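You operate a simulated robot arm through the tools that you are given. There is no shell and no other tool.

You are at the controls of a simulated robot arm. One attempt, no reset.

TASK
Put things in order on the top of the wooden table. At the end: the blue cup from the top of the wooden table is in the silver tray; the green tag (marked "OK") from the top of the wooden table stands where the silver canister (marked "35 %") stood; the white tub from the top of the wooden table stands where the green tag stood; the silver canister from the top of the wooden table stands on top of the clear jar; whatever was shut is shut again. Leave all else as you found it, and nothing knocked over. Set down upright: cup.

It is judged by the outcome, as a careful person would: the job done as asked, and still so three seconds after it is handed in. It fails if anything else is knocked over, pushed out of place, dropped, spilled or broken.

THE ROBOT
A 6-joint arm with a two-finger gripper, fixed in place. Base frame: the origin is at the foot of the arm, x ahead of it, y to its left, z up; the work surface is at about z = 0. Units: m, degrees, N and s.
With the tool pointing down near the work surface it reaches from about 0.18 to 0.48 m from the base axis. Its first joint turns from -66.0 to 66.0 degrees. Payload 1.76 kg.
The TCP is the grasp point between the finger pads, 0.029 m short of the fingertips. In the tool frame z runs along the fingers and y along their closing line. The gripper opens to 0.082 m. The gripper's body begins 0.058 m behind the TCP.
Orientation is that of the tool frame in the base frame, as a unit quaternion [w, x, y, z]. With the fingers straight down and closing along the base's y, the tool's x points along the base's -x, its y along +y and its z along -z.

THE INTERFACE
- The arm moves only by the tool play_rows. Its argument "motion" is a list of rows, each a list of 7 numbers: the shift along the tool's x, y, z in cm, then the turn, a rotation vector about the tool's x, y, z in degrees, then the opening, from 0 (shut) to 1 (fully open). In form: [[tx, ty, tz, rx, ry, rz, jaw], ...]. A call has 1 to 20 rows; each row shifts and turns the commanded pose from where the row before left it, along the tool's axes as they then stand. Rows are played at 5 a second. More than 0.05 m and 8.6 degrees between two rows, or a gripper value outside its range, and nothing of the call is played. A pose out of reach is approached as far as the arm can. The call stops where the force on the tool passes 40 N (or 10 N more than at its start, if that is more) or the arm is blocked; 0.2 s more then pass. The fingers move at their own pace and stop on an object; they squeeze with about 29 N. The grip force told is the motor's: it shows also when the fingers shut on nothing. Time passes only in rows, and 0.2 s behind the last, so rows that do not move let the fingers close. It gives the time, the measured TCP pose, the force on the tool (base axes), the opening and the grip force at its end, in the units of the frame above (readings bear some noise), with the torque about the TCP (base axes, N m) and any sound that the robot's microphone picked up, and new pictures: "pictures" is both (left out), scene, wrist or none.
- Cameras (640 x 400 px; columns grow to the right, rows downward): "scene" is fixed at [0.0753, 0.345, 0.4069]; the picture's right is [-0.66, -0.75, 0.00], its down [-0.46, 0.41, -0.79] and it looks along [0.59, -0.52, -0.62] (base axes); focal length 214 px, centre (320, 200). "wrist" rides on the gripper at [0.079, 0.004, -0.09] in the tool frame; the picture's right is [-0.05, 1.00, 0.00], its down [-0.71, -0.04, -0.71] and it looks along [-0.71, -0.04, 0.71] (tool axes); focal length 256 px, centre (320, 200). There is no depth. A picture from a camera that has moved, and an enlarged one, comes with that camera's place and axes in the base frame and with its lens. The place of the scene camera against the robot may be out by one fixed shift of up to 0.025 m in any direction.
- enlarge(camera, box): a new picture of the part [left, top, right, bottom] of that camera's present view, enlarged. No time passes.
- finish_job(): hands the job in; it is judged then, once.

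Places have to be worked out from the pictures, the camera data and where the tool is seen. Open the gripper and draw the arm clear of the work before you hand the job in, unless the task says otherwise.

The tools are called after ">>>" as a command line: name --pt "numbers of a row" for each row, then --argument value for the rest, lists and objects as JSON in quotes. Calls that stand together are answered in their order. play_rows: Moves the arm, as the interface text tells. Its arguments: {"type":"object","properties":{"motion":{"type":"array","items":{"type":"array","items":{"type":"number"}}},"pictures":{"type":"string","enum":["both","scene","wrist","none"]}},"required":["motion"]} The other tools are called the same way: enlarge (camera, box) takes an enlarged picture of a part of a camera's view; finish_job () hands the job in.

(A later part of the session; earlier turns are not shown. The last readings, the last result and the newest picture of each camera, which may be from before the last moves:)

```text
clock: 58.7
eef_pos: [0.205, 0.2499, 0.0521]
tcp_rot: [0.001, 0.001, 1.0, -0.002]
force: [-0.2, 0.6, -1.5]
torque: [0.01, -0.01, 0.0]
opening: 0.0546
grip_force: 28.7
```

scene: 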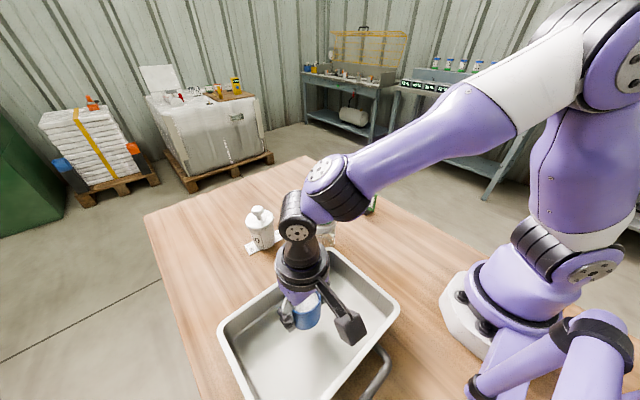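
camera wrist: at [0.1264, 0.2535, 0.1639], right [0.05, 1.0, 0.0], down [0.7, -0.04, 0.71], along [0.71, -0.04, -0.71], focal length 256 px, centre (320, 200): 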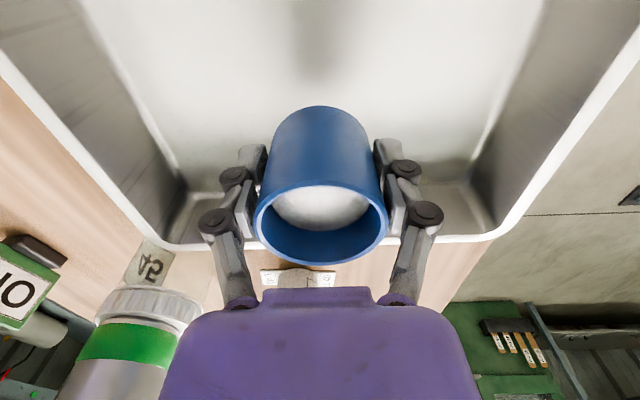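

>>> play_rows --pt "0 0 0.15 0 0 0 0.4" --pt "0 0 0.15 0 0 0 0.4" --pt "0 0 0 0 0 0 0.4" --pictures "scene"

>>> enlarge --camera "scene" --box '[250, 240, 370, 350]'

```text
clock: 59.5
eef_pos: [0.2044, 0.2502, 0.0508]
tcp_rot: [0.0, 0.0, 1.0, -0.003]
force: [-0.4, 0.1, -1.9]
torque: [0.03, -0.02, 0.0]
opening: 0.0549
grip_force: 29.2
```

scene: 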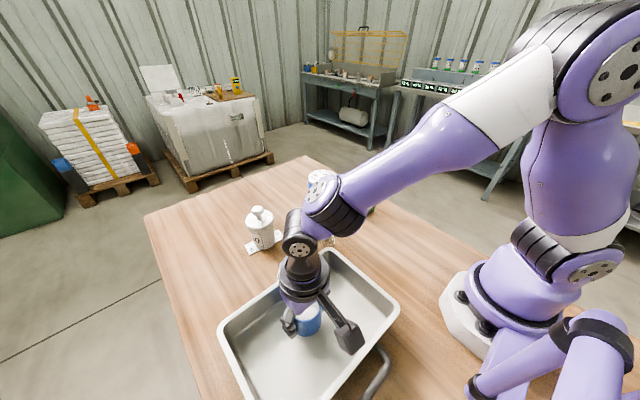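

```text
3.64 times, centred on (310, 295) of scene
camera zoom: at [0.0753, 0.345, 0.4069], right [-0.66, -0.75, 0.0], down [-0.46, 0.41, -0.79], along [0.59, -0.52, -0.62], focal length 780 px, centre (356, -146)
```

zoom: 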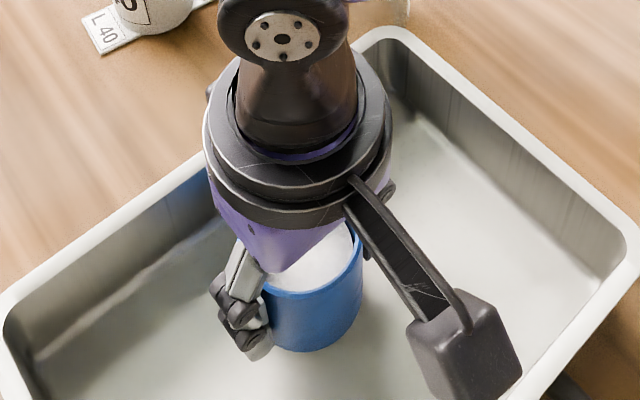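

>>> play_rows --pt "0 0 0.15 0 0 0 0.4" --pt "0 0 0.15 0 0 0 0.4" --pt "0 0 0.15 0 0 0 0.4" --pt "0 0 0 0 0 0 0.4" --pictures "none"

```text
clock: 60.5
eef_pos: [0.2038, 0.2505, 0.0457]
tcp_rot: [0.001, 0.0, 1.0, -0.002]
force: [0.5, -0.2, -1.0]
torque: [0.0, 0.01, 0.0]
opening: 0.0547
grip_force: 29.3
```

>>> play_rows --pt "0 0 0.1 0 0 0 0.4" --pt "0 0 0.1 0 0 0 0.4" --pt "0 0 0 0 0 0 0.4" --pictures "none"

>>> play_rows --pt "0 0 0.1 0 0 0 0.4" --pt "0 0 0.1 0 0 0 0.4" --pt "0 0 0 0 0 0 0.4" --pictures "none"

```text
clock: 61.3
eef_pos: [0.2044, 0.2502, 0.0446]
tcp_rot: [0.001, 0.0, 1.0, -0.001]
force: [-0.4, 0.4, -1.3]
torque: [-0.02, 0.01, 0.01]
opening: 0.0548
grip_force: 28.5
```

```text
clock: 62.1
eef_pos: [0.2036, 0.2501, 0.0408]
tcp_rot: [0.001, 0.0, 1.0, -0.002]
force: [0.1, 0.7, -2.0]
torque: [0.03, 0.02, 0.02]
opening: 0.0547
grip_force: 29.4
```

>>> play_rows --pt "0 0 0.1 0 0 0 0.4" --pt "0 0 0 0 0 0 0.4" --pictures "none"

>>> play_rows --pt "0 0 0.1 0 0 0 0.4" --pt "0 0 0 0 0 0 0.4" --pictures "none"

```text
clock: 62.7
eef_pos: [0.204, 0.2503, 0.0415]
tcp_rot: [0.001, 0.001, 1.0, -0.001]
force: [-2.0, -4.1, 14.8]
torque: [-0.06, 0.05, -0.01]
opening: 0.0549
grip_force: 29.3
```

```text
clock: 63.3
eef_pos: [0.2053, 0.2501, 0.039]
tcp_rot: [0.0, -0.001, 1.0, -0.001]
force: [-3.6, -3.0, 18.8]
torque: [-0.11, -0.06, -0.1]
opening: 0.0546
grip_force: 28.9
```

Contact with the tray floor. I ease up 1.5 mm to relieve the load and open gently.

>>> play_rows --pt "0 0 -0.15 0 0 0 0.4" --pt "0 0 0 0 0 0 0.62" --pt "0 0 0 0 0 0 0.68" --pt "0 0 0 0 0 0 0.74" --pt "0 0 0 0 0 0 0.85" --pt "0 0 0 0 0 0 1.0" --pt "0 0 0 0 0 0 1.0" --pictures "both"

>>> enlarge --camera "scene" --box '[250, 240, 370, 350]'

```text
clock: 64.9
eef_pos: [0.2055, 0.2505, 0.0414]
tcp_rot: [0.001, 0.0, 1.0, -0.001]
force: [1.1, -0.2, 0.1]
torque: [-0.03, 0.0, -0.04]
opening: 0.0818
grip_force: 0.0
camera wrist: at [0.1254, 0.2532, 0.1307], right [0.05, 1.0, 0.0], down [0.7, -0.04, 0.71], along [0.71, -0.04, -0.71], focal length 256 px, centre (320, 200)
```

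scene: 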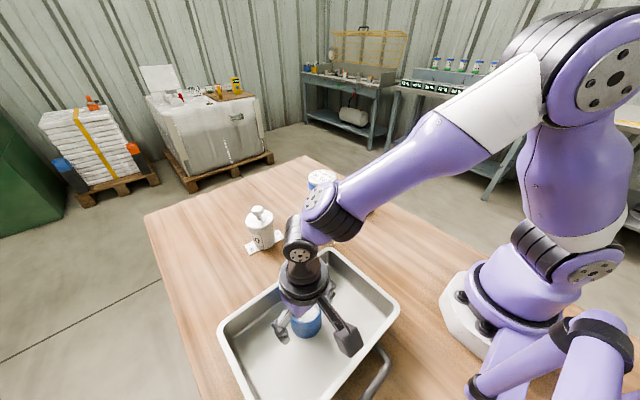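
wrist: 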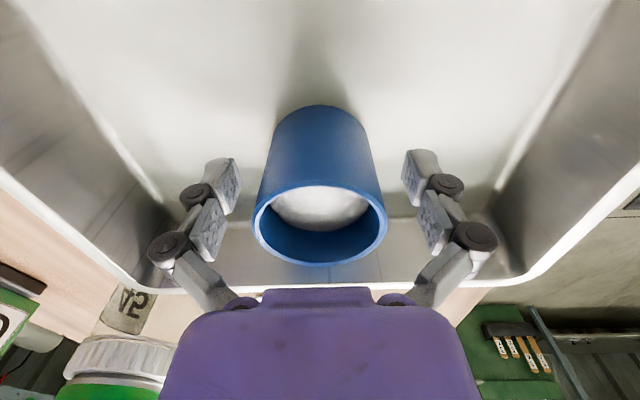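

```text
3.64 times, centred on (310, 295) of scene
camera zoom: at [0.0753, 0.345, 0.4069], right [-0.66, -0.75, 0.0], down [-0.46, 0.41, -0.79], along [0.59, -0.52, -0.62], focal length 780 px, centre (356, -146)
```

zoom: 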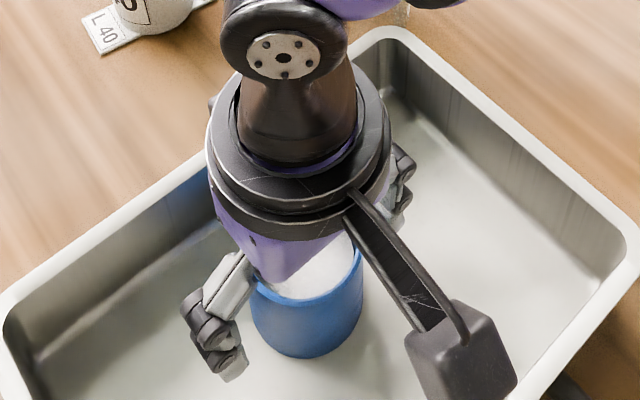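

The cup stands upright in the tray, released. I rise straight up clear of everything.

>>> play_rows --pt "0 0 -1.0 0 0 0 1" --pt "0 0 -2.5 0 0 0 1" --pt "0 0 -4.0 0 0 0 1" --pt "0 0 -4.0 0 0 0 1" --pt "0 0 -4.0 0 0 0 1" --pt "0 0 -4.0 0 0 0 1" --pt "0 0 -4.0 0 0 0 1" --pt "0 0 0 0 0 0 1" --pictures "both"

```text
clock: 66.7
eef_pos: [0.2043, 0.2506, 0.2769]
tcp_rot: [0.001, 0.001, 1.0, -0.001]
force: [0.3, 0.9, -0.2]
torque: [0.04, -0.02, 0.0]
opening: 0.0817
grip_force: 0.0
camera wrist: at [0.1248, 0.2534, 0.3666], right [0.05, 1.0, 0.0], down [0.7, -0.04, 0.71], along [0.71, -0.04, -0.71], focal length 256 px, centre (320, 200)
```

scene: 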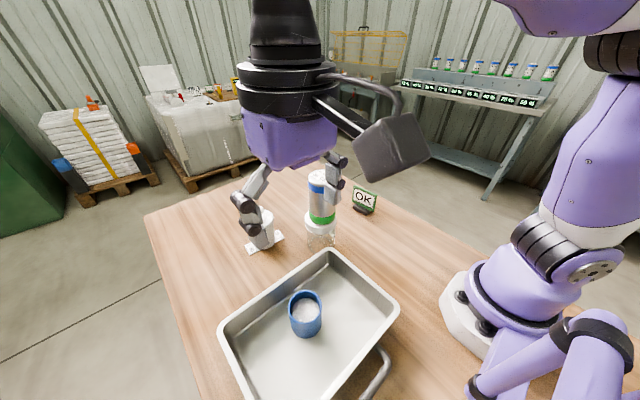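
wrist: 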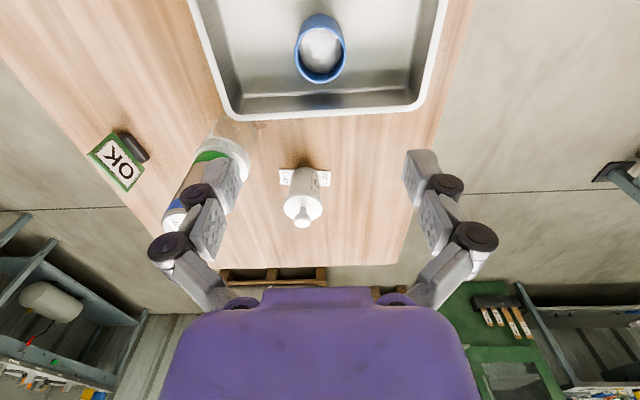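

Cup, tray, tag and stack all stand well. Now I measure the tub closely.

>>> enlarge --camera "wrist" --box '[255, 150, 351, 240]'

>>> play_rows --pt "-2.5 0.3 2.0 0 0 0 1" --pt "-2.5 0.3 2.0 0 0 0 1" --pt "-2.5 0 2.0 0 0 0 1" --pt "0 0 0 0 0 0 1" --pictures "both"

```text
4.44 times, centred on (303, 195) of wrist
camera zoom: at [0.1248, 0.2534, 0.3666], right [0.05, 1.0, 0.0], down [0.7, -0.04, 0.71], along [0.71, -0.04, -0.71], focal length 1138 px, centre (396, 222)
```

zoom: 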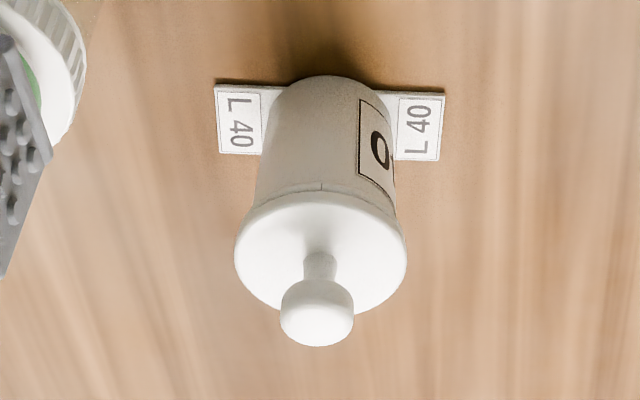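

```text
clock: 67.7
eef_pos: [0.2796, 0.2549, 0.2161]
tcp_rot: [0.001, 0.002, 1.0, -0.001]
force: [0.2, -0.3, -0.1]
torque: [-0.02, 0.03, 0.01]
opening: 0.082
grip_force: 0.1
camera wrist: at [0.2009, 0.2579, 0.3063], right [0.05, 1.0, 0.0], down [0.7, -0.04, 0.71], along [0.71, -0.04, -0.71], focal length 256 px, centre (320, 200)
```

scene: 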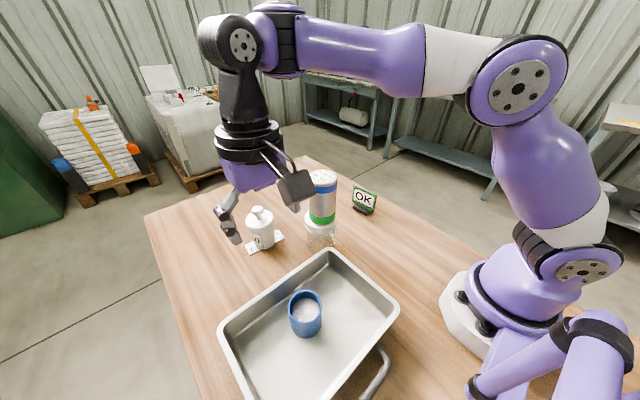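
wrist: 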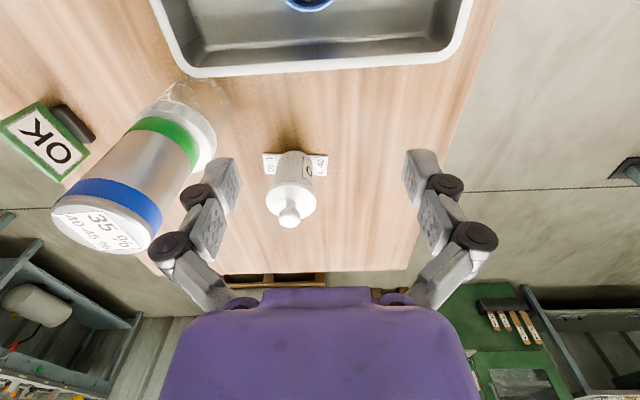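

The tub stands at about (0.430,0.209); its lid underside is near z≈0.07, lid 6.4 cm wide, knob top near 0.115. I'll grip its body under the lid with the tool tilted 40°, coming from the tray side past the stack; first I drop a bit, yaw −25° and tilt here in free space.

>>> play_rows --pt "0 0 2.5 0 0 0 1" --pt "0 0 2.5 0 0 0 1" --pt "0 0 0 0 0 8.33 1" --pt "0 0 0 0 0 8.33 1" --pt "0 0 0 0 0 8.34 1" --pt "0 0 0 0 0 0 1" --pictures "scene"

```text
clock: 69.1
eef_pos: [0.2898, 0.2657, 0.1765]
tcp_rot: [0.0, 0.217, 0.976, -0.001]
force: [0.5, -0.8, -0.4]
torque: [0.0, 0.02, -0.01]
opening: 0.082
grip_force: 0.2
out of reach, approached as far as the arm can: row 2
```

scene: 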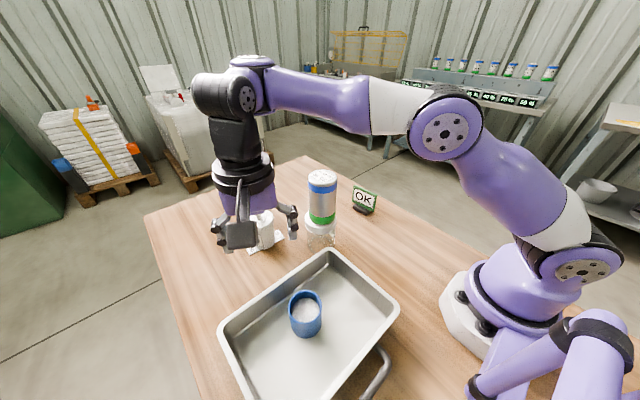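

The wrist slipped again because I started right where the forearm is level. I rise straight up to recover, then come inward and descend where the forearm points well down.

>>> play_rows --pt "0 0 -2.7 0 0 0 1" --pt "0 0 -2.7 0 0 0 1" --pt "0 0 -2.7 0 0 0 1" --pt "0 0 -2.7 0 0 0 1" --pt "0 0 0 0 0 0 1" --pictures "scene"

```text
clock: 70.3
eef_pos: [0.2876, 0.2662, 0.2855]
tcp_rot: [0.001, 0.216, 0.976, -0.001]
force: [0.3, 0.2, 0.1]
torque: [0.01, 0.03, 0.01]
opening: 0.0821
grip_force: 0.1
```

scene: 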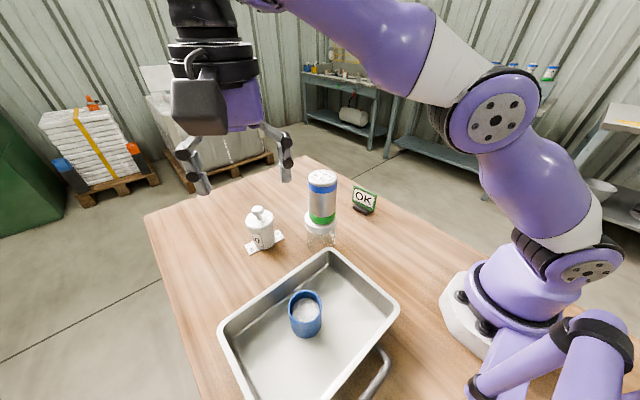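

>>> play_rows --pt "1.13 -2.77 0 0 0 0 1" --pt "1.13 -2.77 0 0 0 0 1" --pt "1.13 -2.77 0 0 0 0 1" --pt "0 0 3.8 0 0 0 1" --pt "0 0 3.8 0 0 0 1" --pt "0 0 3.8 0 0 0 1" --pt "0 0 0 0 0 0 1" --pictures "scene"

```text
clock: 71.9
eef_pos: [0.2243, 0.2043, 0.1696]
tcp_rot: [0.001, 0.217, 0.976, -0.001]
force: [-0.6, -0.2, 0.4]
torque: [0.02, -0.01, -0.01]
opening: 0.0821
grip_force: 0.1
```

scene: 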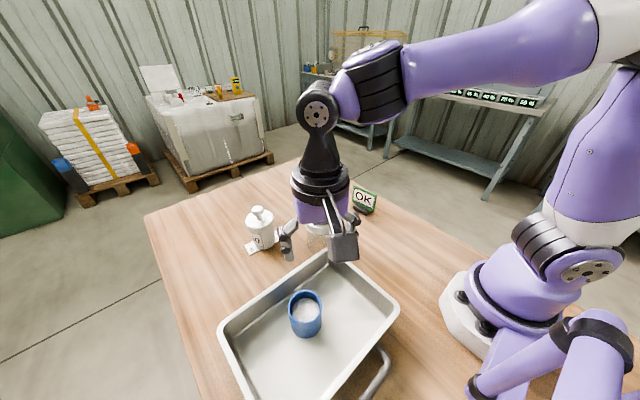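

Posture is right (forearm sloping down, wrist unswung). Now I tilt the tool outward 40° in five steps while moving out toward a standoff near (0.34,0.235,0.17).

>>> play_rows --pt "-1.836 1.536 0 0 -8 0 1" --pt "-1.818 1.536 0.256 0 -8 0 1" --pt "0 0 0 0 0 0 1" --pictures "scene"

```text
clock: 72.7
eef_pos: [0.2702, 0.2175, 0.1711]
tcp_rot: [0.137, 0.215, 0.966, -0.031]
force: [-0.3, -0.2, 0.3]
torque: [0.02, 0.01, -0.04]
opening: 0.0819
grip_force: 0.1
```

scene: 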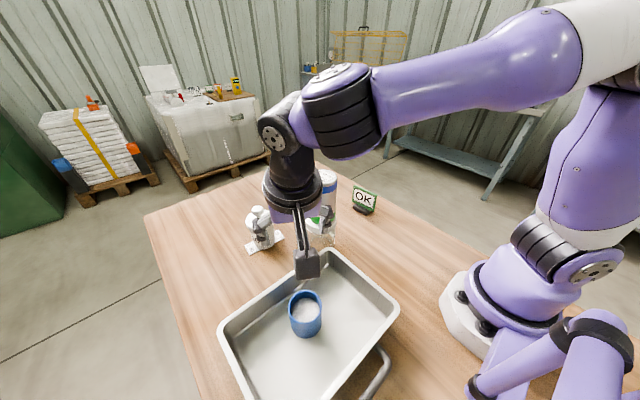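

Tilt is 16° in the right direction with no trouble. I continue to 40°.

>>> play_rows --pt "-1.765 1.536 0.506 0 -8 0 1" --pt "-1.677 1.536 0.747 0 -8 0 1" --pt "-1.557 1.536 0.973 0 -8 0 1" --pt "0 0 0 0 0 0 1" --pictures "both"

```text
clock: 73.7
eef_pos: [0.3407, 0.238, 0.169]
tcp_rot: [0.336, 0.203, 0.917, -0.075]
force: [0.2, -0.3, 1.0]
torque: [0.0, 0.02, 0.0]
opening: 0.0822
grip_force: 0.2
camera wrist: at [0.235, 0.2895, 0.1876], right [0.46, 0.89, 0.03], down [0.06, -0.07, 1.0], along [0.89, -0.46, -0.08], focal length 256 px, centre (320, 200)
```

scene: 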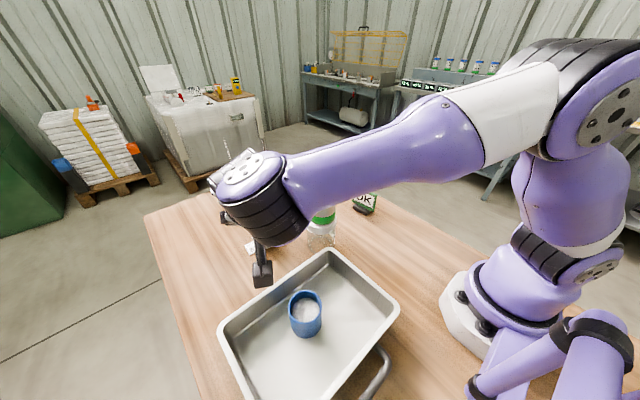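
wrist: 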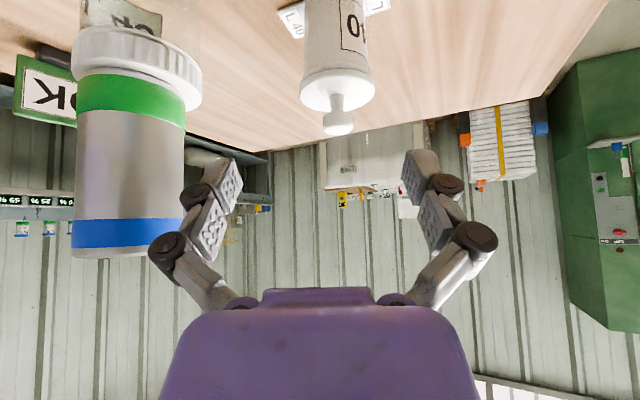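

The tilt is exactly 40° toward −25°, and the wrist camera now sees the tub nearly side-on. I enlarge it to measure lid and body.

>>> enlarge --camera "wrist" --box '[270, 0, 410, 140]'

>>> enlarge --camera "scene" --box '[200, 140, 320, 300]'

```text
2.86 times, centred on (340, 70) of wrist
camera zoom: at [0.235, 0.2895, 0.1876], right [0.46, 0.89, 0.03], down [0.06, -0.07, 1.0], along [0.89, -0.46, -0.08], focal length 731 px, centre (263, 571)
```

zoom: 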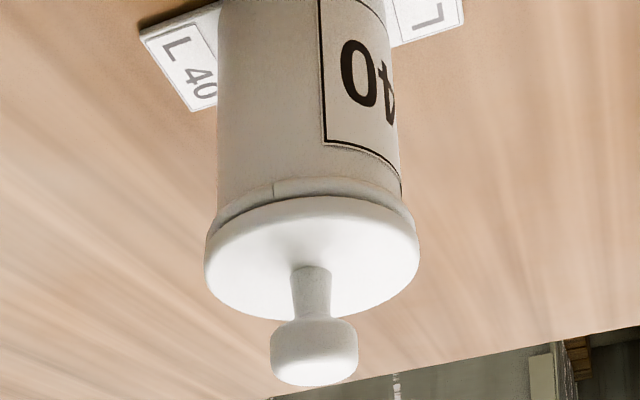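

```text
2.50 times, centred on (260, 220) of scene
camera zoom: at [0.0753, 0.345, 0.4069], right [-0.66, -0.75, 0.0], down [-0.46, 0.41, -0.79], along [0.59, -0.52, -0.62], focal length 536 px, centre (470, 150)
```

zoom: 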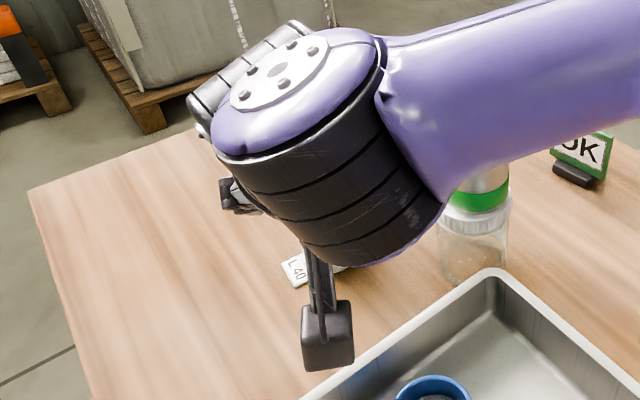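

Lid: r≈3.2 cm, z 0.070–0.077; body ≈5.5 cm wide; lateral line agrees with the tub at (0.430,0.209). I move in to a standoff right above the final grasp pose at z≈0.10, fingers open astride the tub.

>>> play_rows --pt "-0.52 0.29 2.69 0 0 0 1" --pt "-0.52 0.29 2.69 0 0 0 1" --pt "-0.52 0.29 2.69 0 0 0 1" --pt "0 0 0 0 0 0 1" --pictures "both"

```text
clock: 74.7
eef_pos: [0.4033, 0.216, 0.1195]
tcp_rot: [0.335, 0.204, 0.917, -0.075]
force: [-0.8, 1.1, 0.1]
torque: [0.01, 0.01, 0.02]
opening: 0.0818
grip_force: 0.1
camera wrist: at [0.2973, 0.269, 0.1367], right [0.46, 0.89, 0.03], down [0.06, -0.07, 1.0], along [0.89, -0.46, -0.08], focal length 256 px, centre (320, 200)
```

scene: 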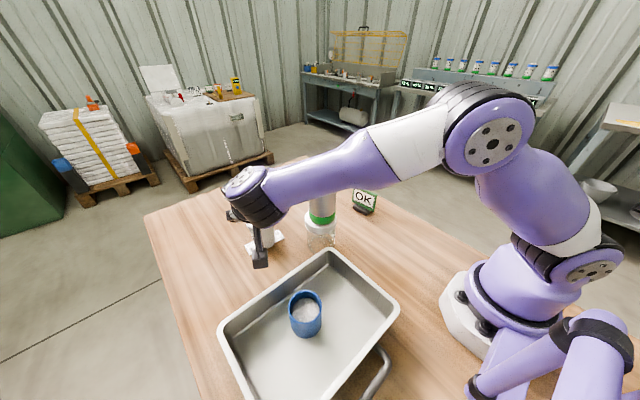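
wrist: 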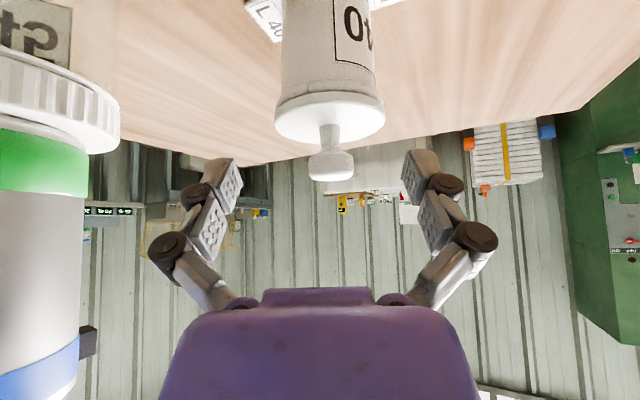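

Alignment holds: the tub is about 5 mm to the left of the tool line and 19 mm ahead. I correct this, reach z≈0.10, then lower 3.5 cm and look.

>>> play_rows --pt "-0.2 0.5 2.7 0 0 0 1" --pt "0 0 0 0 0 0 1" --pt "1.12 0 1.34 0 0 0 1" --pt "1.12 0 1.34 0 0 0 1" --pt "0 0 0 0 0 0 1" --pictures "both"

>>> enlarge --camera "scene" --box '[200, 180, 320, 300]'

```text
clock: 75.9
eef_pos: [0.4215, 0.2128, 0.0645]
tcp_rot: [0.334, 0.204, 0.917, -0.075]
force: [-0.4, -0.4, 0.1]
torque: [-0.02, 0.03, 0.01]
opening: 0.082
grip_force: 0.1
camera wrist: at [0.3161, 0.2657, 0.083], right [0.46, 0.89, 0.03], down [0.06, -0.07, 1.0], along [0.89, -0.46, -0.09], focal length 256 px, centre (320, 200)
```

scene: 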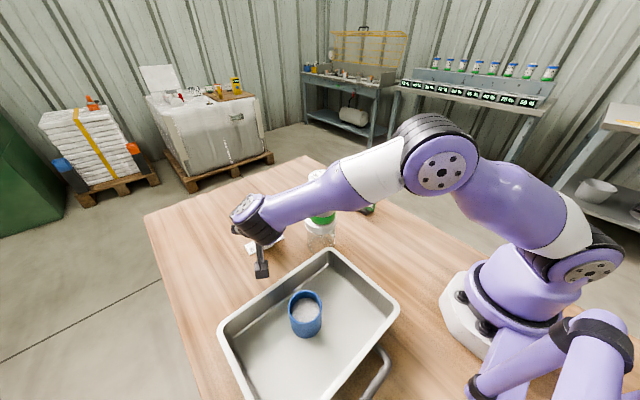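
wrist: 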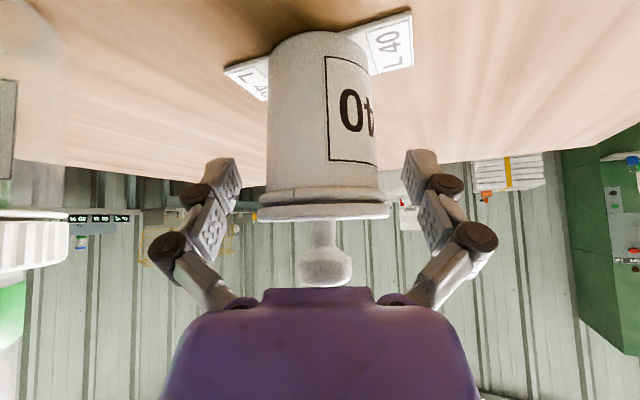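

```text
3.33 times, centred on (260, 240) of scene
camera zoom: at [0.0753, 0.345, 0.4069], right [-0.66, -0.75, 0.0], down [-0.46, 0.41, -0.79], along [0.59, -0.52, -0.62], focal length 715 px, centre (520, 67)
```

zoom: 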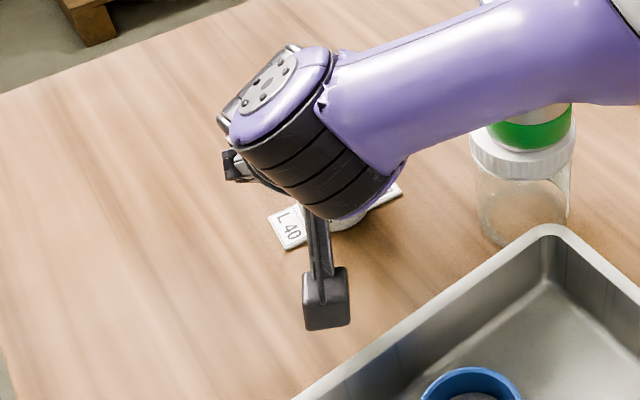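

The tub is centred between the fingers, lid well clear of the palm, and the camera box clears the tray rim. I lower the remaining 2.7 cm.

>>> play_rows --pt "0.8 0 1.1 0 0 0 1" --pt "0.87 0 1.08 0 0 0 1" --pt "0 0 0 0 0 0 1" --pictures "both"

>>> enlarge --camera "scene" --box '[200, 180, 320, 300]'

```text
clock: 76.7
eef_pos: [0.4226, 0.2132, 0.0373]
tcp_rot: [0.335, 0.203, 0.917, -0.074]
force: [-0.5, 0.7, 0.4]
torque: [0.01, 0.01, -0.01]
opening: 0.0819
grip_force: 0.1
camera wrist: at [0.3176, 0.2653, 0.0547], right [0.46, 0.89, 0.03], down [0.06, -0.07, 1.0], along [0.89, -0.46, -0.09], focal length 256 px, centre (320, 200)
```

scene: 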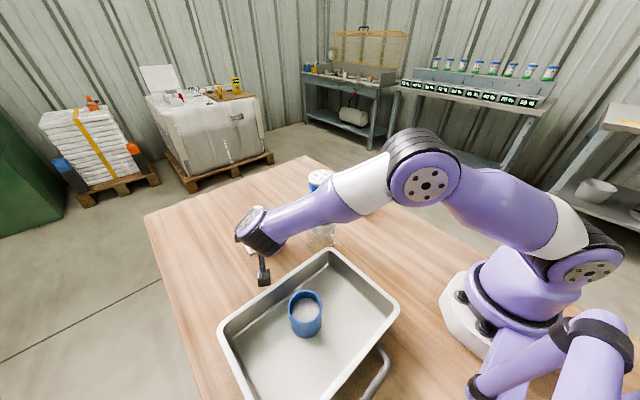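
wrist: 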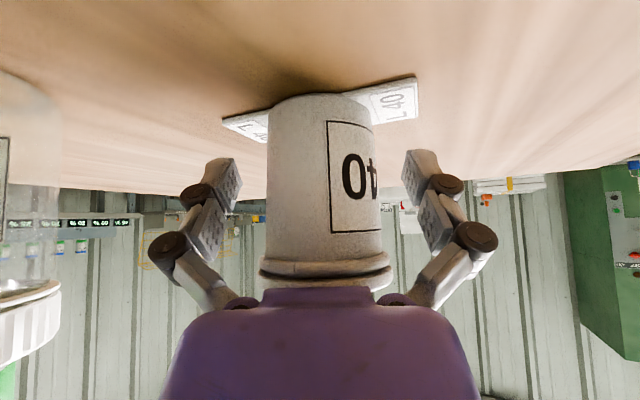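

```text
3.33 times, centred on (260, 240) of scene
camera zoom: at [0.0753, 0.345, 0.4069], right [-0.66, -0.75, 0.0], down [-0.46, 0.41, -0.79], along [0.59, -0.52, -0.62], focal length 715 px, centre (520, 67)
```

zoom: 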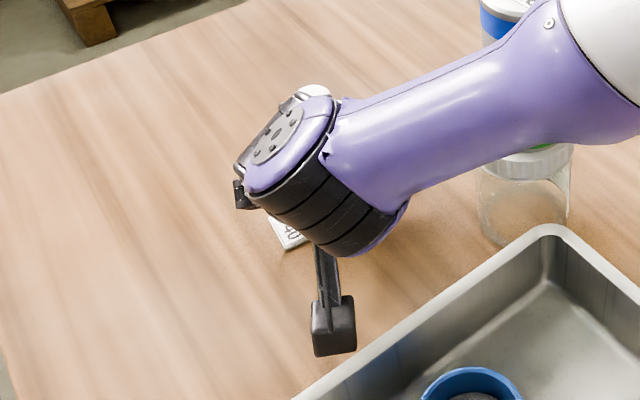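

In position with no contact forces. I close the fingers on the tub's body below the lid.

>>> play_rows --pt "0 0 0 0 0 0 0.85" --pt "0 0 0 0 0 0 0.75" --pt "0 0 0 0 0 0 0.68" --pt "0 0 0 0 0 0 0.6" --pt "0 0 0 0 0 0 0.4" --pt "0 0 0 0 0 0 0.4" --pictures "wrist"

>>> enlarge --camera "wrist" --box '[200, 80, 440, 300]'

```text
clock: 78.1
eef_pos: [0.4229, 0.2134, 0.0369]
tcp_rot: [0.336, 0.204, 0.917, -0.075]
force: [-2.7, -0.5, 3.7]
torque: [-0.26, 0.15, -0.12]
opening: 0.0493
grip_force: 29.8
camera wrist: at [0.3176, 0.2654, 0.055], right [0.46, 0.89, 0.03], down [0.06, -0.07, 1.0], along [0.89, -0.46, -0.08], focal length 256 px, centre (320, 200)
```

wrist: 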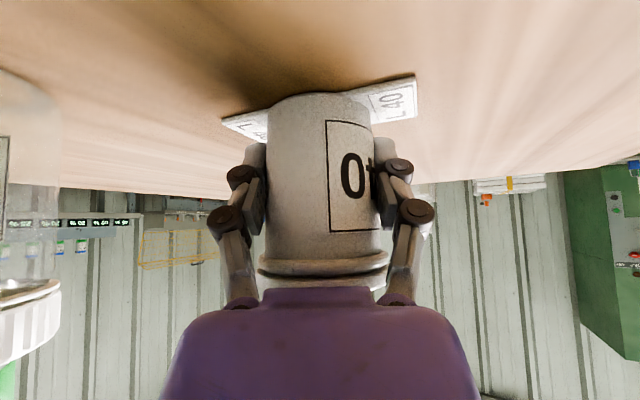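

```text
1.82 times, centred on (320, 190) of wrist
camera zoom: at [0.3176, 0.2654, 0.055], right [0.46, 0.89, 0.03], down [0.06, -0.07, 1.0], along [0.89, -0.46, -0.08], focal length 465 px, centre (320, 218)
```

zoom: 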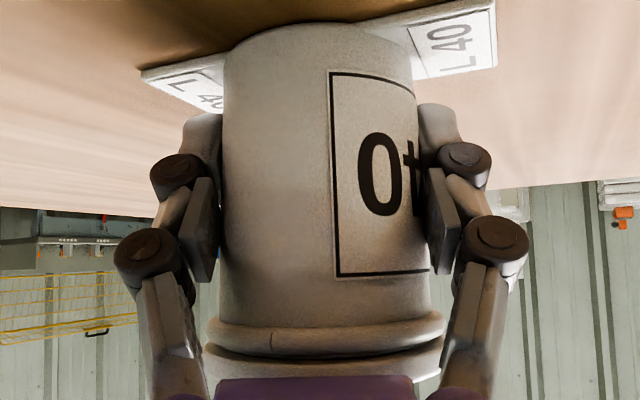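

Gripped on the body (4.9 cm), lid and collar untouched. I lift 1.5 cm straight up and check.

>>> play_rows --pt "-0.32 0 -0.38 0 0 0 0.4" --pt "-0.64 0 -0.77 0 0 0 0.4" --pt "0 0 0 0 0 0 0.4" --pictures "both"

>>> enlarge --camera "wrist" --box '[200, 60, 440, 280]'

```text
clock: 78.9
eef_pos: [0.4216, 0.2135, 0.0525]
tcp_rot: [0.335, 0.203, 0.917, -0.075]
force: [0.8, 0.5, -0.9]
torque: [-0.01, 0.02, 0.0]
opening: 0.0491
grip_force: 29.5
camera wrist: at [0.3172, 0.2649, 0.0692], right [0.46, 0.89, 0.03], down [0.06, -0.07, 1.0], along [0.89, -0.46, -0.09], focal length 256 px, centre (320, 200)
```

scene: 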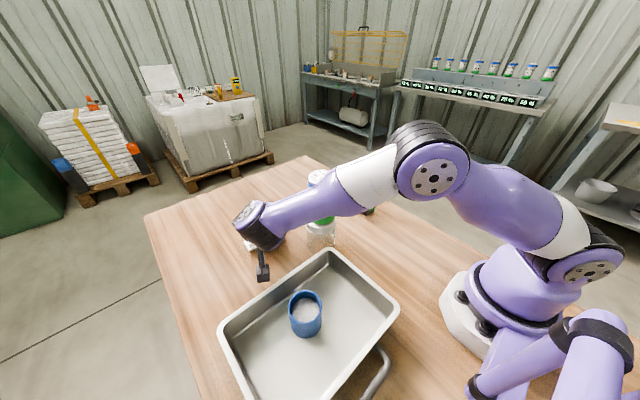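
wrist: 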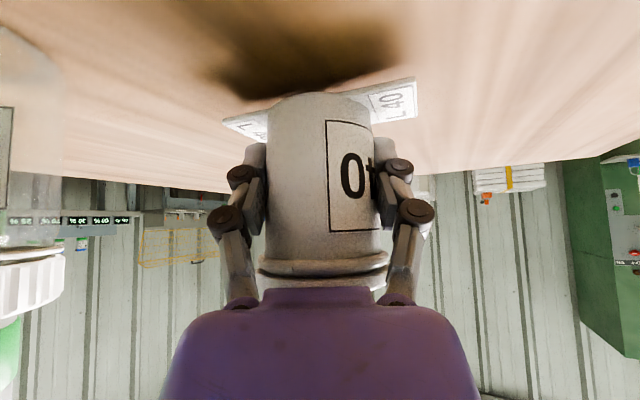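

```text
1.82 times, centred on (320, 170) of wrist
camera zoom: at [0.3172, 0.2649, 0.0692], right [0.46, 0.89, 0.03], down [0.06, -0.07, 1.0], along [0.89, -0.46, -0.09], focal length 465 px, centre (320, 254)
```

zoom: 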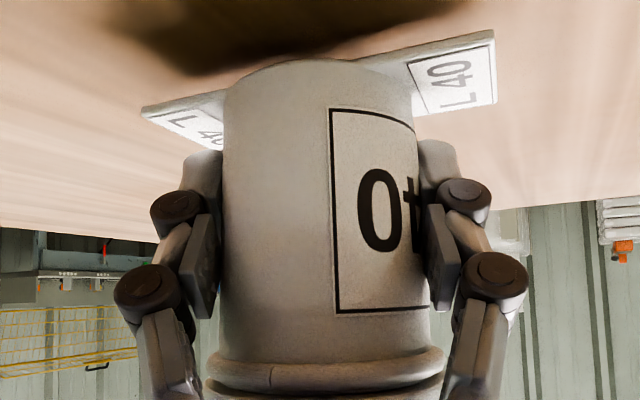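

The "L 40" strip lifts together with the tub, so it is part of it. The load is light and the tub is steady; I lift straight up toward z≈0.25 to pass above the stack.

>>> play_rows --pt "-1.29 0 -1.53 0 0 0 0.4" --pt "-1.6 0 -1.92 0 0 0 0.4" --pt "-1.6 0 -1.92 0 0 0 0.4" --pt "-1.6 0 -1.92 0 0 0 0.4" --pt "0 0 0 0 0 0 0.4" --pictures "both"

```text
clock: 80.1
eef_pos: [0.4217, 0.2112, 0.1478]
tcp_rot: [0.335, 0.204, 0.917, -0.075]
force: [0.3, 0.2, -1.7]
torque: [0.04, -0.02, -0.01]
opening: 0.0491
grip_force: 29.3
camera wrist: at [0.3164, 0.2649, 0.1657], right [0.46, 0.89, 0.03], down [0.06, -0.07, 1.0], along [0.89, -0.46, -0.09], focal length 256 px, centre (320, 200)
```

scene: 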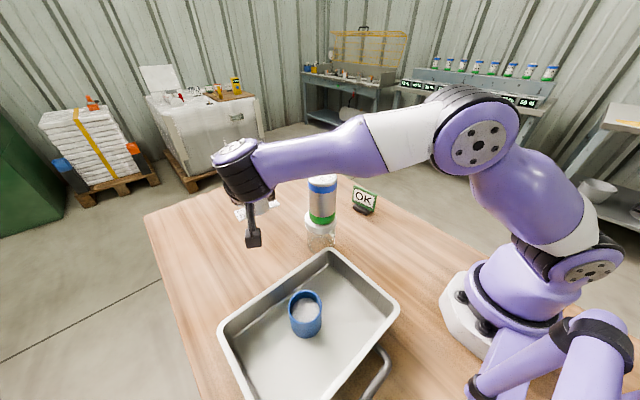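
wrist: 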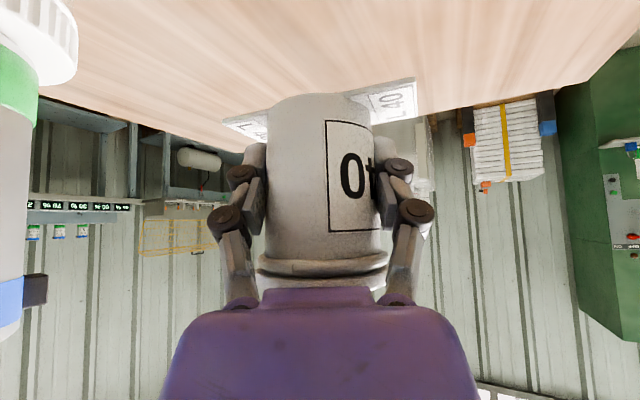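

Held well, lid in place. I continue up to z≈0.25.

>>> play_rows --pt "-1.67 0 -1.99 0 0 0 0.4" --pt "-1.67 0 -1.99 0 0 0 0.4" --pt "-1.67 0 -1.99 0 0 0 0.4" --pt "-1.67 0 -1.99 0 0 0 0.4" --pt "0 0 0 0 0 0 0.4" --pictures "both"

```text
clock: 81.3
eef_pos: [0.4112, 0.1998, 0.2477]
tcp_rot: [0.336, 0.203, 0.917, -0.074]
force: [0.2, 0.1, -1.3]
torque: [-0.02, 0.0, 0.04]
opening: 0.049
grip_force: 29.4
out of reach, approached as far as the arm can: row 4
camera wrist: at [0.3072, 0.2517, 0.266], right [0.46, 0.89, 0.03], down [0.06, -0.07, 1.0], along [0.89, -0.45, -0.08], focal length 256 px, centre (320, 200)
```

scene: 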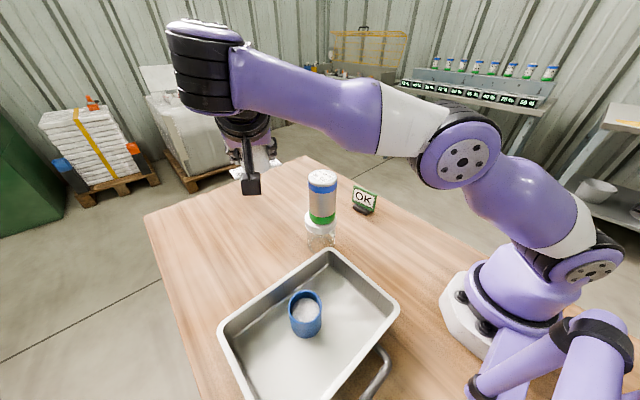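
wrist: 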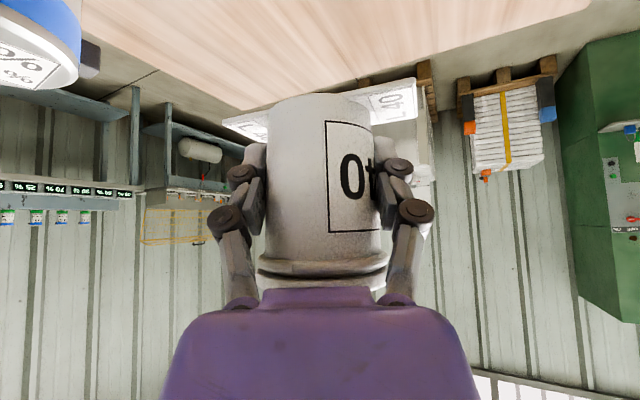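

At the top of reach there (z≈0.248), tub bottom just above stack height and nothing to pass over it except the hand. I now swing across toward the tag's old spot, turning the tool +40° about the vertical in small steps; first part now.

>>> play_rows --pt "-0.5 -1.0 0.42 0 0 0 0.4" --pt "-0.78 -1.43 0.66 -2.57 0 -3.06 0.4" --pt "-0.7 -1.5 0.6 -2.57 0 -3.06 0.4" --pt "-0.62 -1.56 0.52 -2.57 0 -3.06 0.4" --pt "-0.55 -1.6 0.46 -2.57 0 -3.06 0.4" --pt "0 0 0 0 0 0 0.4" --pictures "both"

```text
clock: 82.7
eef_pos: [0.4286, 0.1182, 0.2475]
tcp_rot: [0.341, 0.073, 0.937, -0.027]
force: [0.0, -0.1, -1.7]
torque: [0.0, 0.03, 0.03]
opening: 0.0489
grip_force: 28.4
camera wrist: at [0.3131, 0.1403, 0.2661], right [0.2, 0.98, 0.03], down [0.08, -0.05, 1.0], along [0.98, -0.19, -0.09], focal length 256 px, centre (320, 200)
```

scene: 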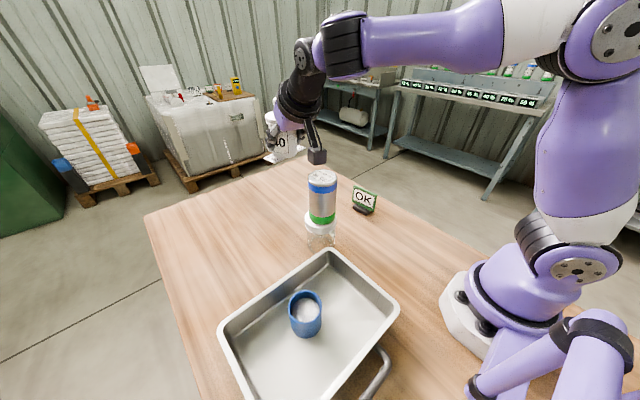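
wrist: 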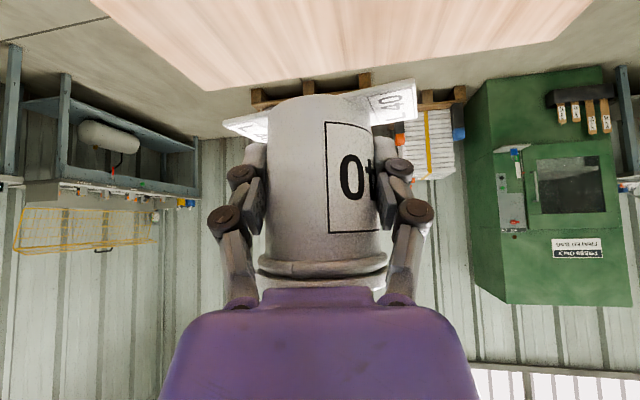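

The swing goes cleanly, camera box passing 4 cm above the canister. I continue to above the tag's old spot, ending at yaw +15°.

>>> play_rows --pt "-0.37 -1.47 0.31 -2.57 0 -3.06 0.4" --pt "-0.29 -1.5 0.24 -2.57 0 -3.06 0.4" --pt "-0.21 -1.52 0.18 -2.57 0 -3.06 0.4" --pt "-0.13 -1.53 0.11 -2.57 0 -3.06 0.4" --pt "-0.04 -1.54 0.04 -2.57 0 -3.06 0.4" --pt "0.04 -1.54 -0.03 -2.57 0 -3.06 0.4" --pt "0 0 0 0 0 0 0.4" --pictures "both"

```text
clock: 84.3
eef_pos: [0.4436, 0.0288, 0.2484]
tcp_rot: [0.34, -0.123, 0.931, 0.043]
force: [0.1, -0.1, -1.8]
torque: [-0.01, 0.02, -0.02]
opening: 0.0488
grip_force: 29.1
camera wrist: at [0.3277, 0.0003, 0.2664], right [-0.22, 0.98, 0.03], down [0.09, -0.01, 1.0], along [0.97, 0.22, -0.09], focal length 256 px, centre (320, 200)
```

scene: 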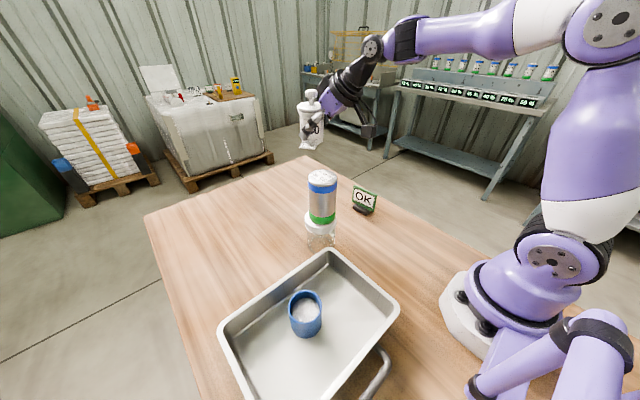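
wrist: 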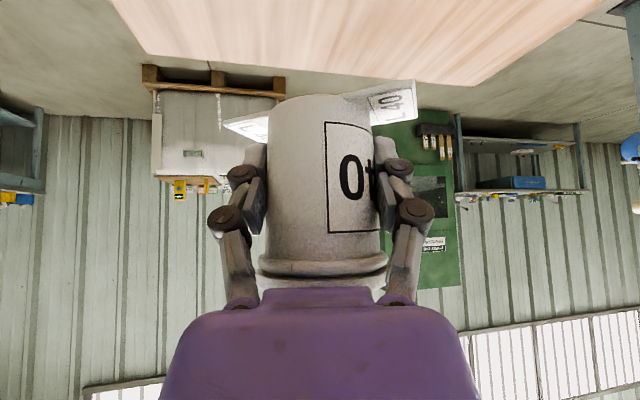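

Tub is above the spot, upright at yaw +15° with the same tilt. I descend vertically to about 3.5 cm above the table.

>>> play_rows --pt "0.65 -0.17 0.76 0 0 0 0.4" --pt "1.61 0 1.91 0 0 0 0.4" --pt "1.61 0 1.91 0 0 0 0.4" --pt "1.61 0 1.91 0 0 0 0.4" --pt "1.61 0 1.91 0 0 0 0.4" --pt "0 0 0 0 0 0 0.4" --pictures "both"

>>> enlarge --camera "scene" --box '[250, 80, 450, 250]'

```text
clock: 85.7
eef_pos: [0.442, 0.0281, 0.1372]
tcp_rot: [0.34, -0.122, 0.932, 0.043]
force: [-0.5, 0.0, -1.2]
torque: [-0.01, 0.02, -0.01]
opening: 0.0486
grip_force: 29.7
camera wrist: at [0.3273, -0.0007, 0.156], right [-0.22, 0.98, 0.03], down [0.09, -0.01, 1.0], along [0.97, 0.22, -0.09], focal length 256 px, centre (320, 200)
```

scene: 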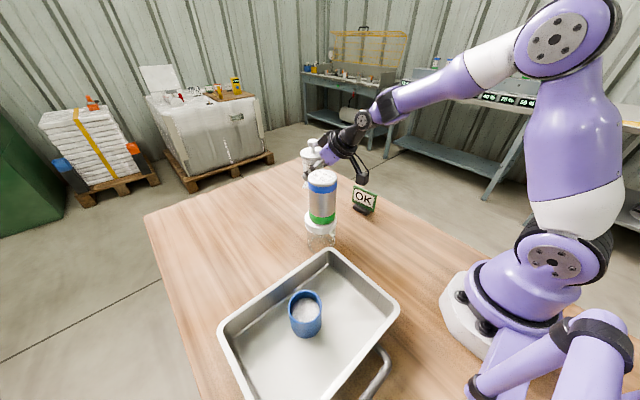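
wrist: 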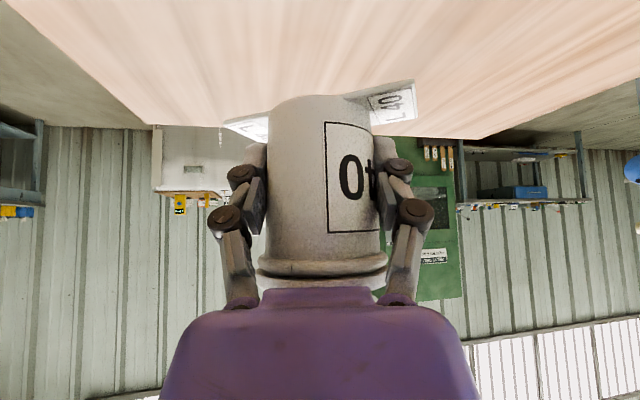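

```text
2.35 times, centred on (350, 165) of scene
camera zoom: at [0.0753, 0.345, 0.4069], right [-0.66, -0.75, 0.0], down [-0.46, 0.41, -0.79], along [0.59, -0.52, -0.62], focal length 505 px, centre (249, 282)
```

zoom: 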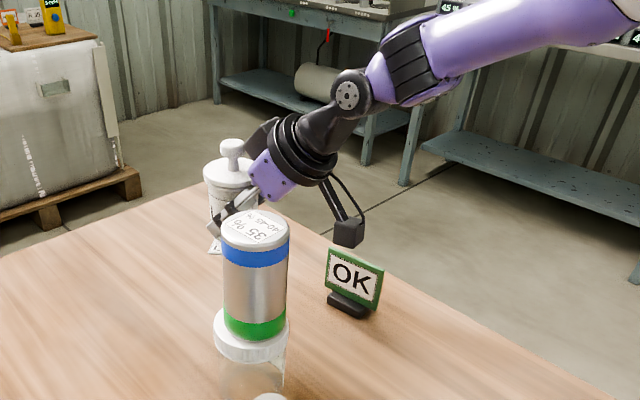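

Tub and lid are steady; camera box passes between tag and stack. I lower another 7.5 cm.

>>> play_rows --pt "1.61 0 1.91 0 0 0 0.4" --pt "1.61 0 1.91 0 0 0 0.4" --pt "1.61 0 1.91 0 0 0 0.4" --pt "0 0 0 0 0 0 0.4" --pictures "both"

>>> enlarge --camera "scene" --box '[250, 120, 430, 250]'

```text
clock: 86.7
eef_pos: [0.4423, 0.027, 0.0641]
tcp_rot: [0.34, -0.122, 0.932, 0.043]
force: [-0.5, 0.4, -1.7]
torque: [-0.01, -0.01, -0.01]
opening: 0.0487
grip_force: 29.1
camera wrist: at [0.3268, -0.0011, 0.0817], right [-0.22, 0.98, 0.03], down [0.09, -0.01, 1.0], along [0.97, 0.22, -0.09], focal length 256 px, centre (320, 200)
```

scene: 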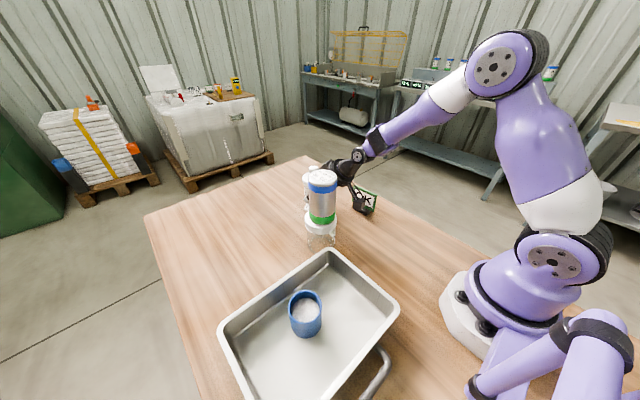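
wrist: 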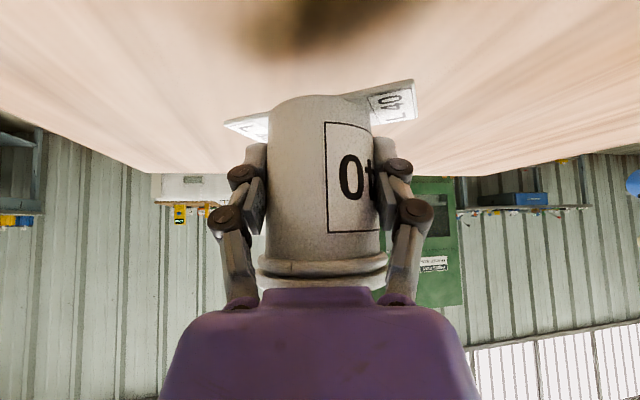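

```text
3.08 times, centred on (340, 185) of scene
camera zoom: at [0.0753, 0.345, 0.4069], right [-0.66, -0.75, 0.0], down [-0.46, 0.41, -0.79], along [0.59, -0.52, -0.62], focal length 660 px, centre (258, 246)
```

zoom: 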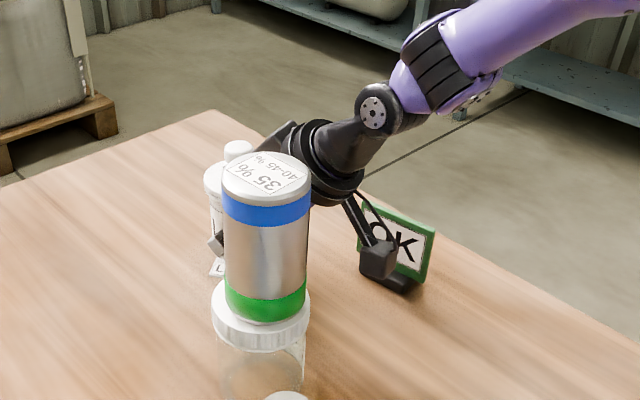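

Tub centre is at (0.450,0.029), 2.7 cm up. I lower 2 cm, then creep to contact.

>>> play_rows --pt "0.645 0 0.764 0 0 0 0.4" --pt "0.645 0 0.764 0 0 0 0.4" --pt "0 0 0 0 0 0 0.4" --pictures "none"

>>> play_rows --pt "0.129 0 0.153 0 0 0 0.4" --pt "0.129 0 0.153 0 0 0 0.4" --pt "0 0 0 0 0 0 0.4" --pictures "none"

```text
clock: 87.5
eef_pos: [0.4426, 0.0255, 0.0449]
tcp_rot: [0.34, -0.123, 0.931, 0.043]
force: [-0.1, -0.2, -1.4]
torque: [-0.03, 0.02, -0.03]
opening: 0.0487
grip_force: 28.7
```

```text
clock: 88.3
eef_pos: [0.4425, 0.025, 0.0401]
tcp_rot: [0.34, -0.122, 0.931, 0.043]
force: [-0.8, 0.4, -0.6]
torque: [0.0, -0.02, 0.0]
opening: 0.0488
grip_force: 29.2
```

>>> play_rows --pt "0.065 0.15 0.076 0 0 0 0.4" --pt "0.065 0 0.076 0 0 0 0.4" --pt "0 0 0 0 0 0 0.4" --pictures "none"

>>> play_rows --pt "0.065 0 0.076 0 0 0 0.4" --pt "0 0 0 0 0 0 0.4" --pictures "both"

```text
clock: 89.1
eef_pos: [0.4436, 0.0286, 0.0379]
tcp_rot: [0.339, -0.122, 0.932, 0.043]
force: [0.2, 0.4, -1.5]
torque: [0.03, -0.01, 0.01]
opening: 0.0484
grip_force: 28.5
```

```text
clock: 89.7
eef_pos: [0.4426, 0.029, 0.0368]
tcp_rot: [0.341, -0.122, 0.931, 0.043]
force: [-0.9, 0.1, 8.6]
torque: [-0.4, -0.14, -0.09]
opening: 0.0487
grip_force: 28.9
camera wrist: at [0.3278, 0.0004, 0.0547], right [-0.22, 0.98, 0.03], down [0.09, -0.01, 1.0], along [0.97, 0.22, -0.08], focal length 256 px, centre (320, 200)
```

scene: 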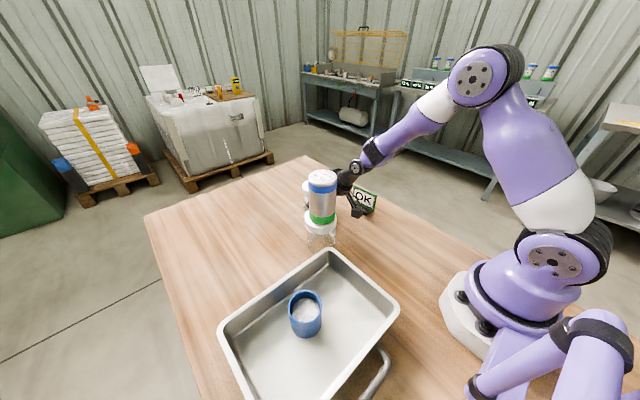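
wrist: 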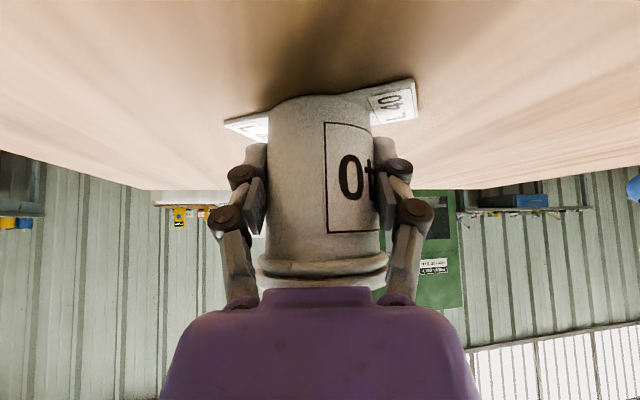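

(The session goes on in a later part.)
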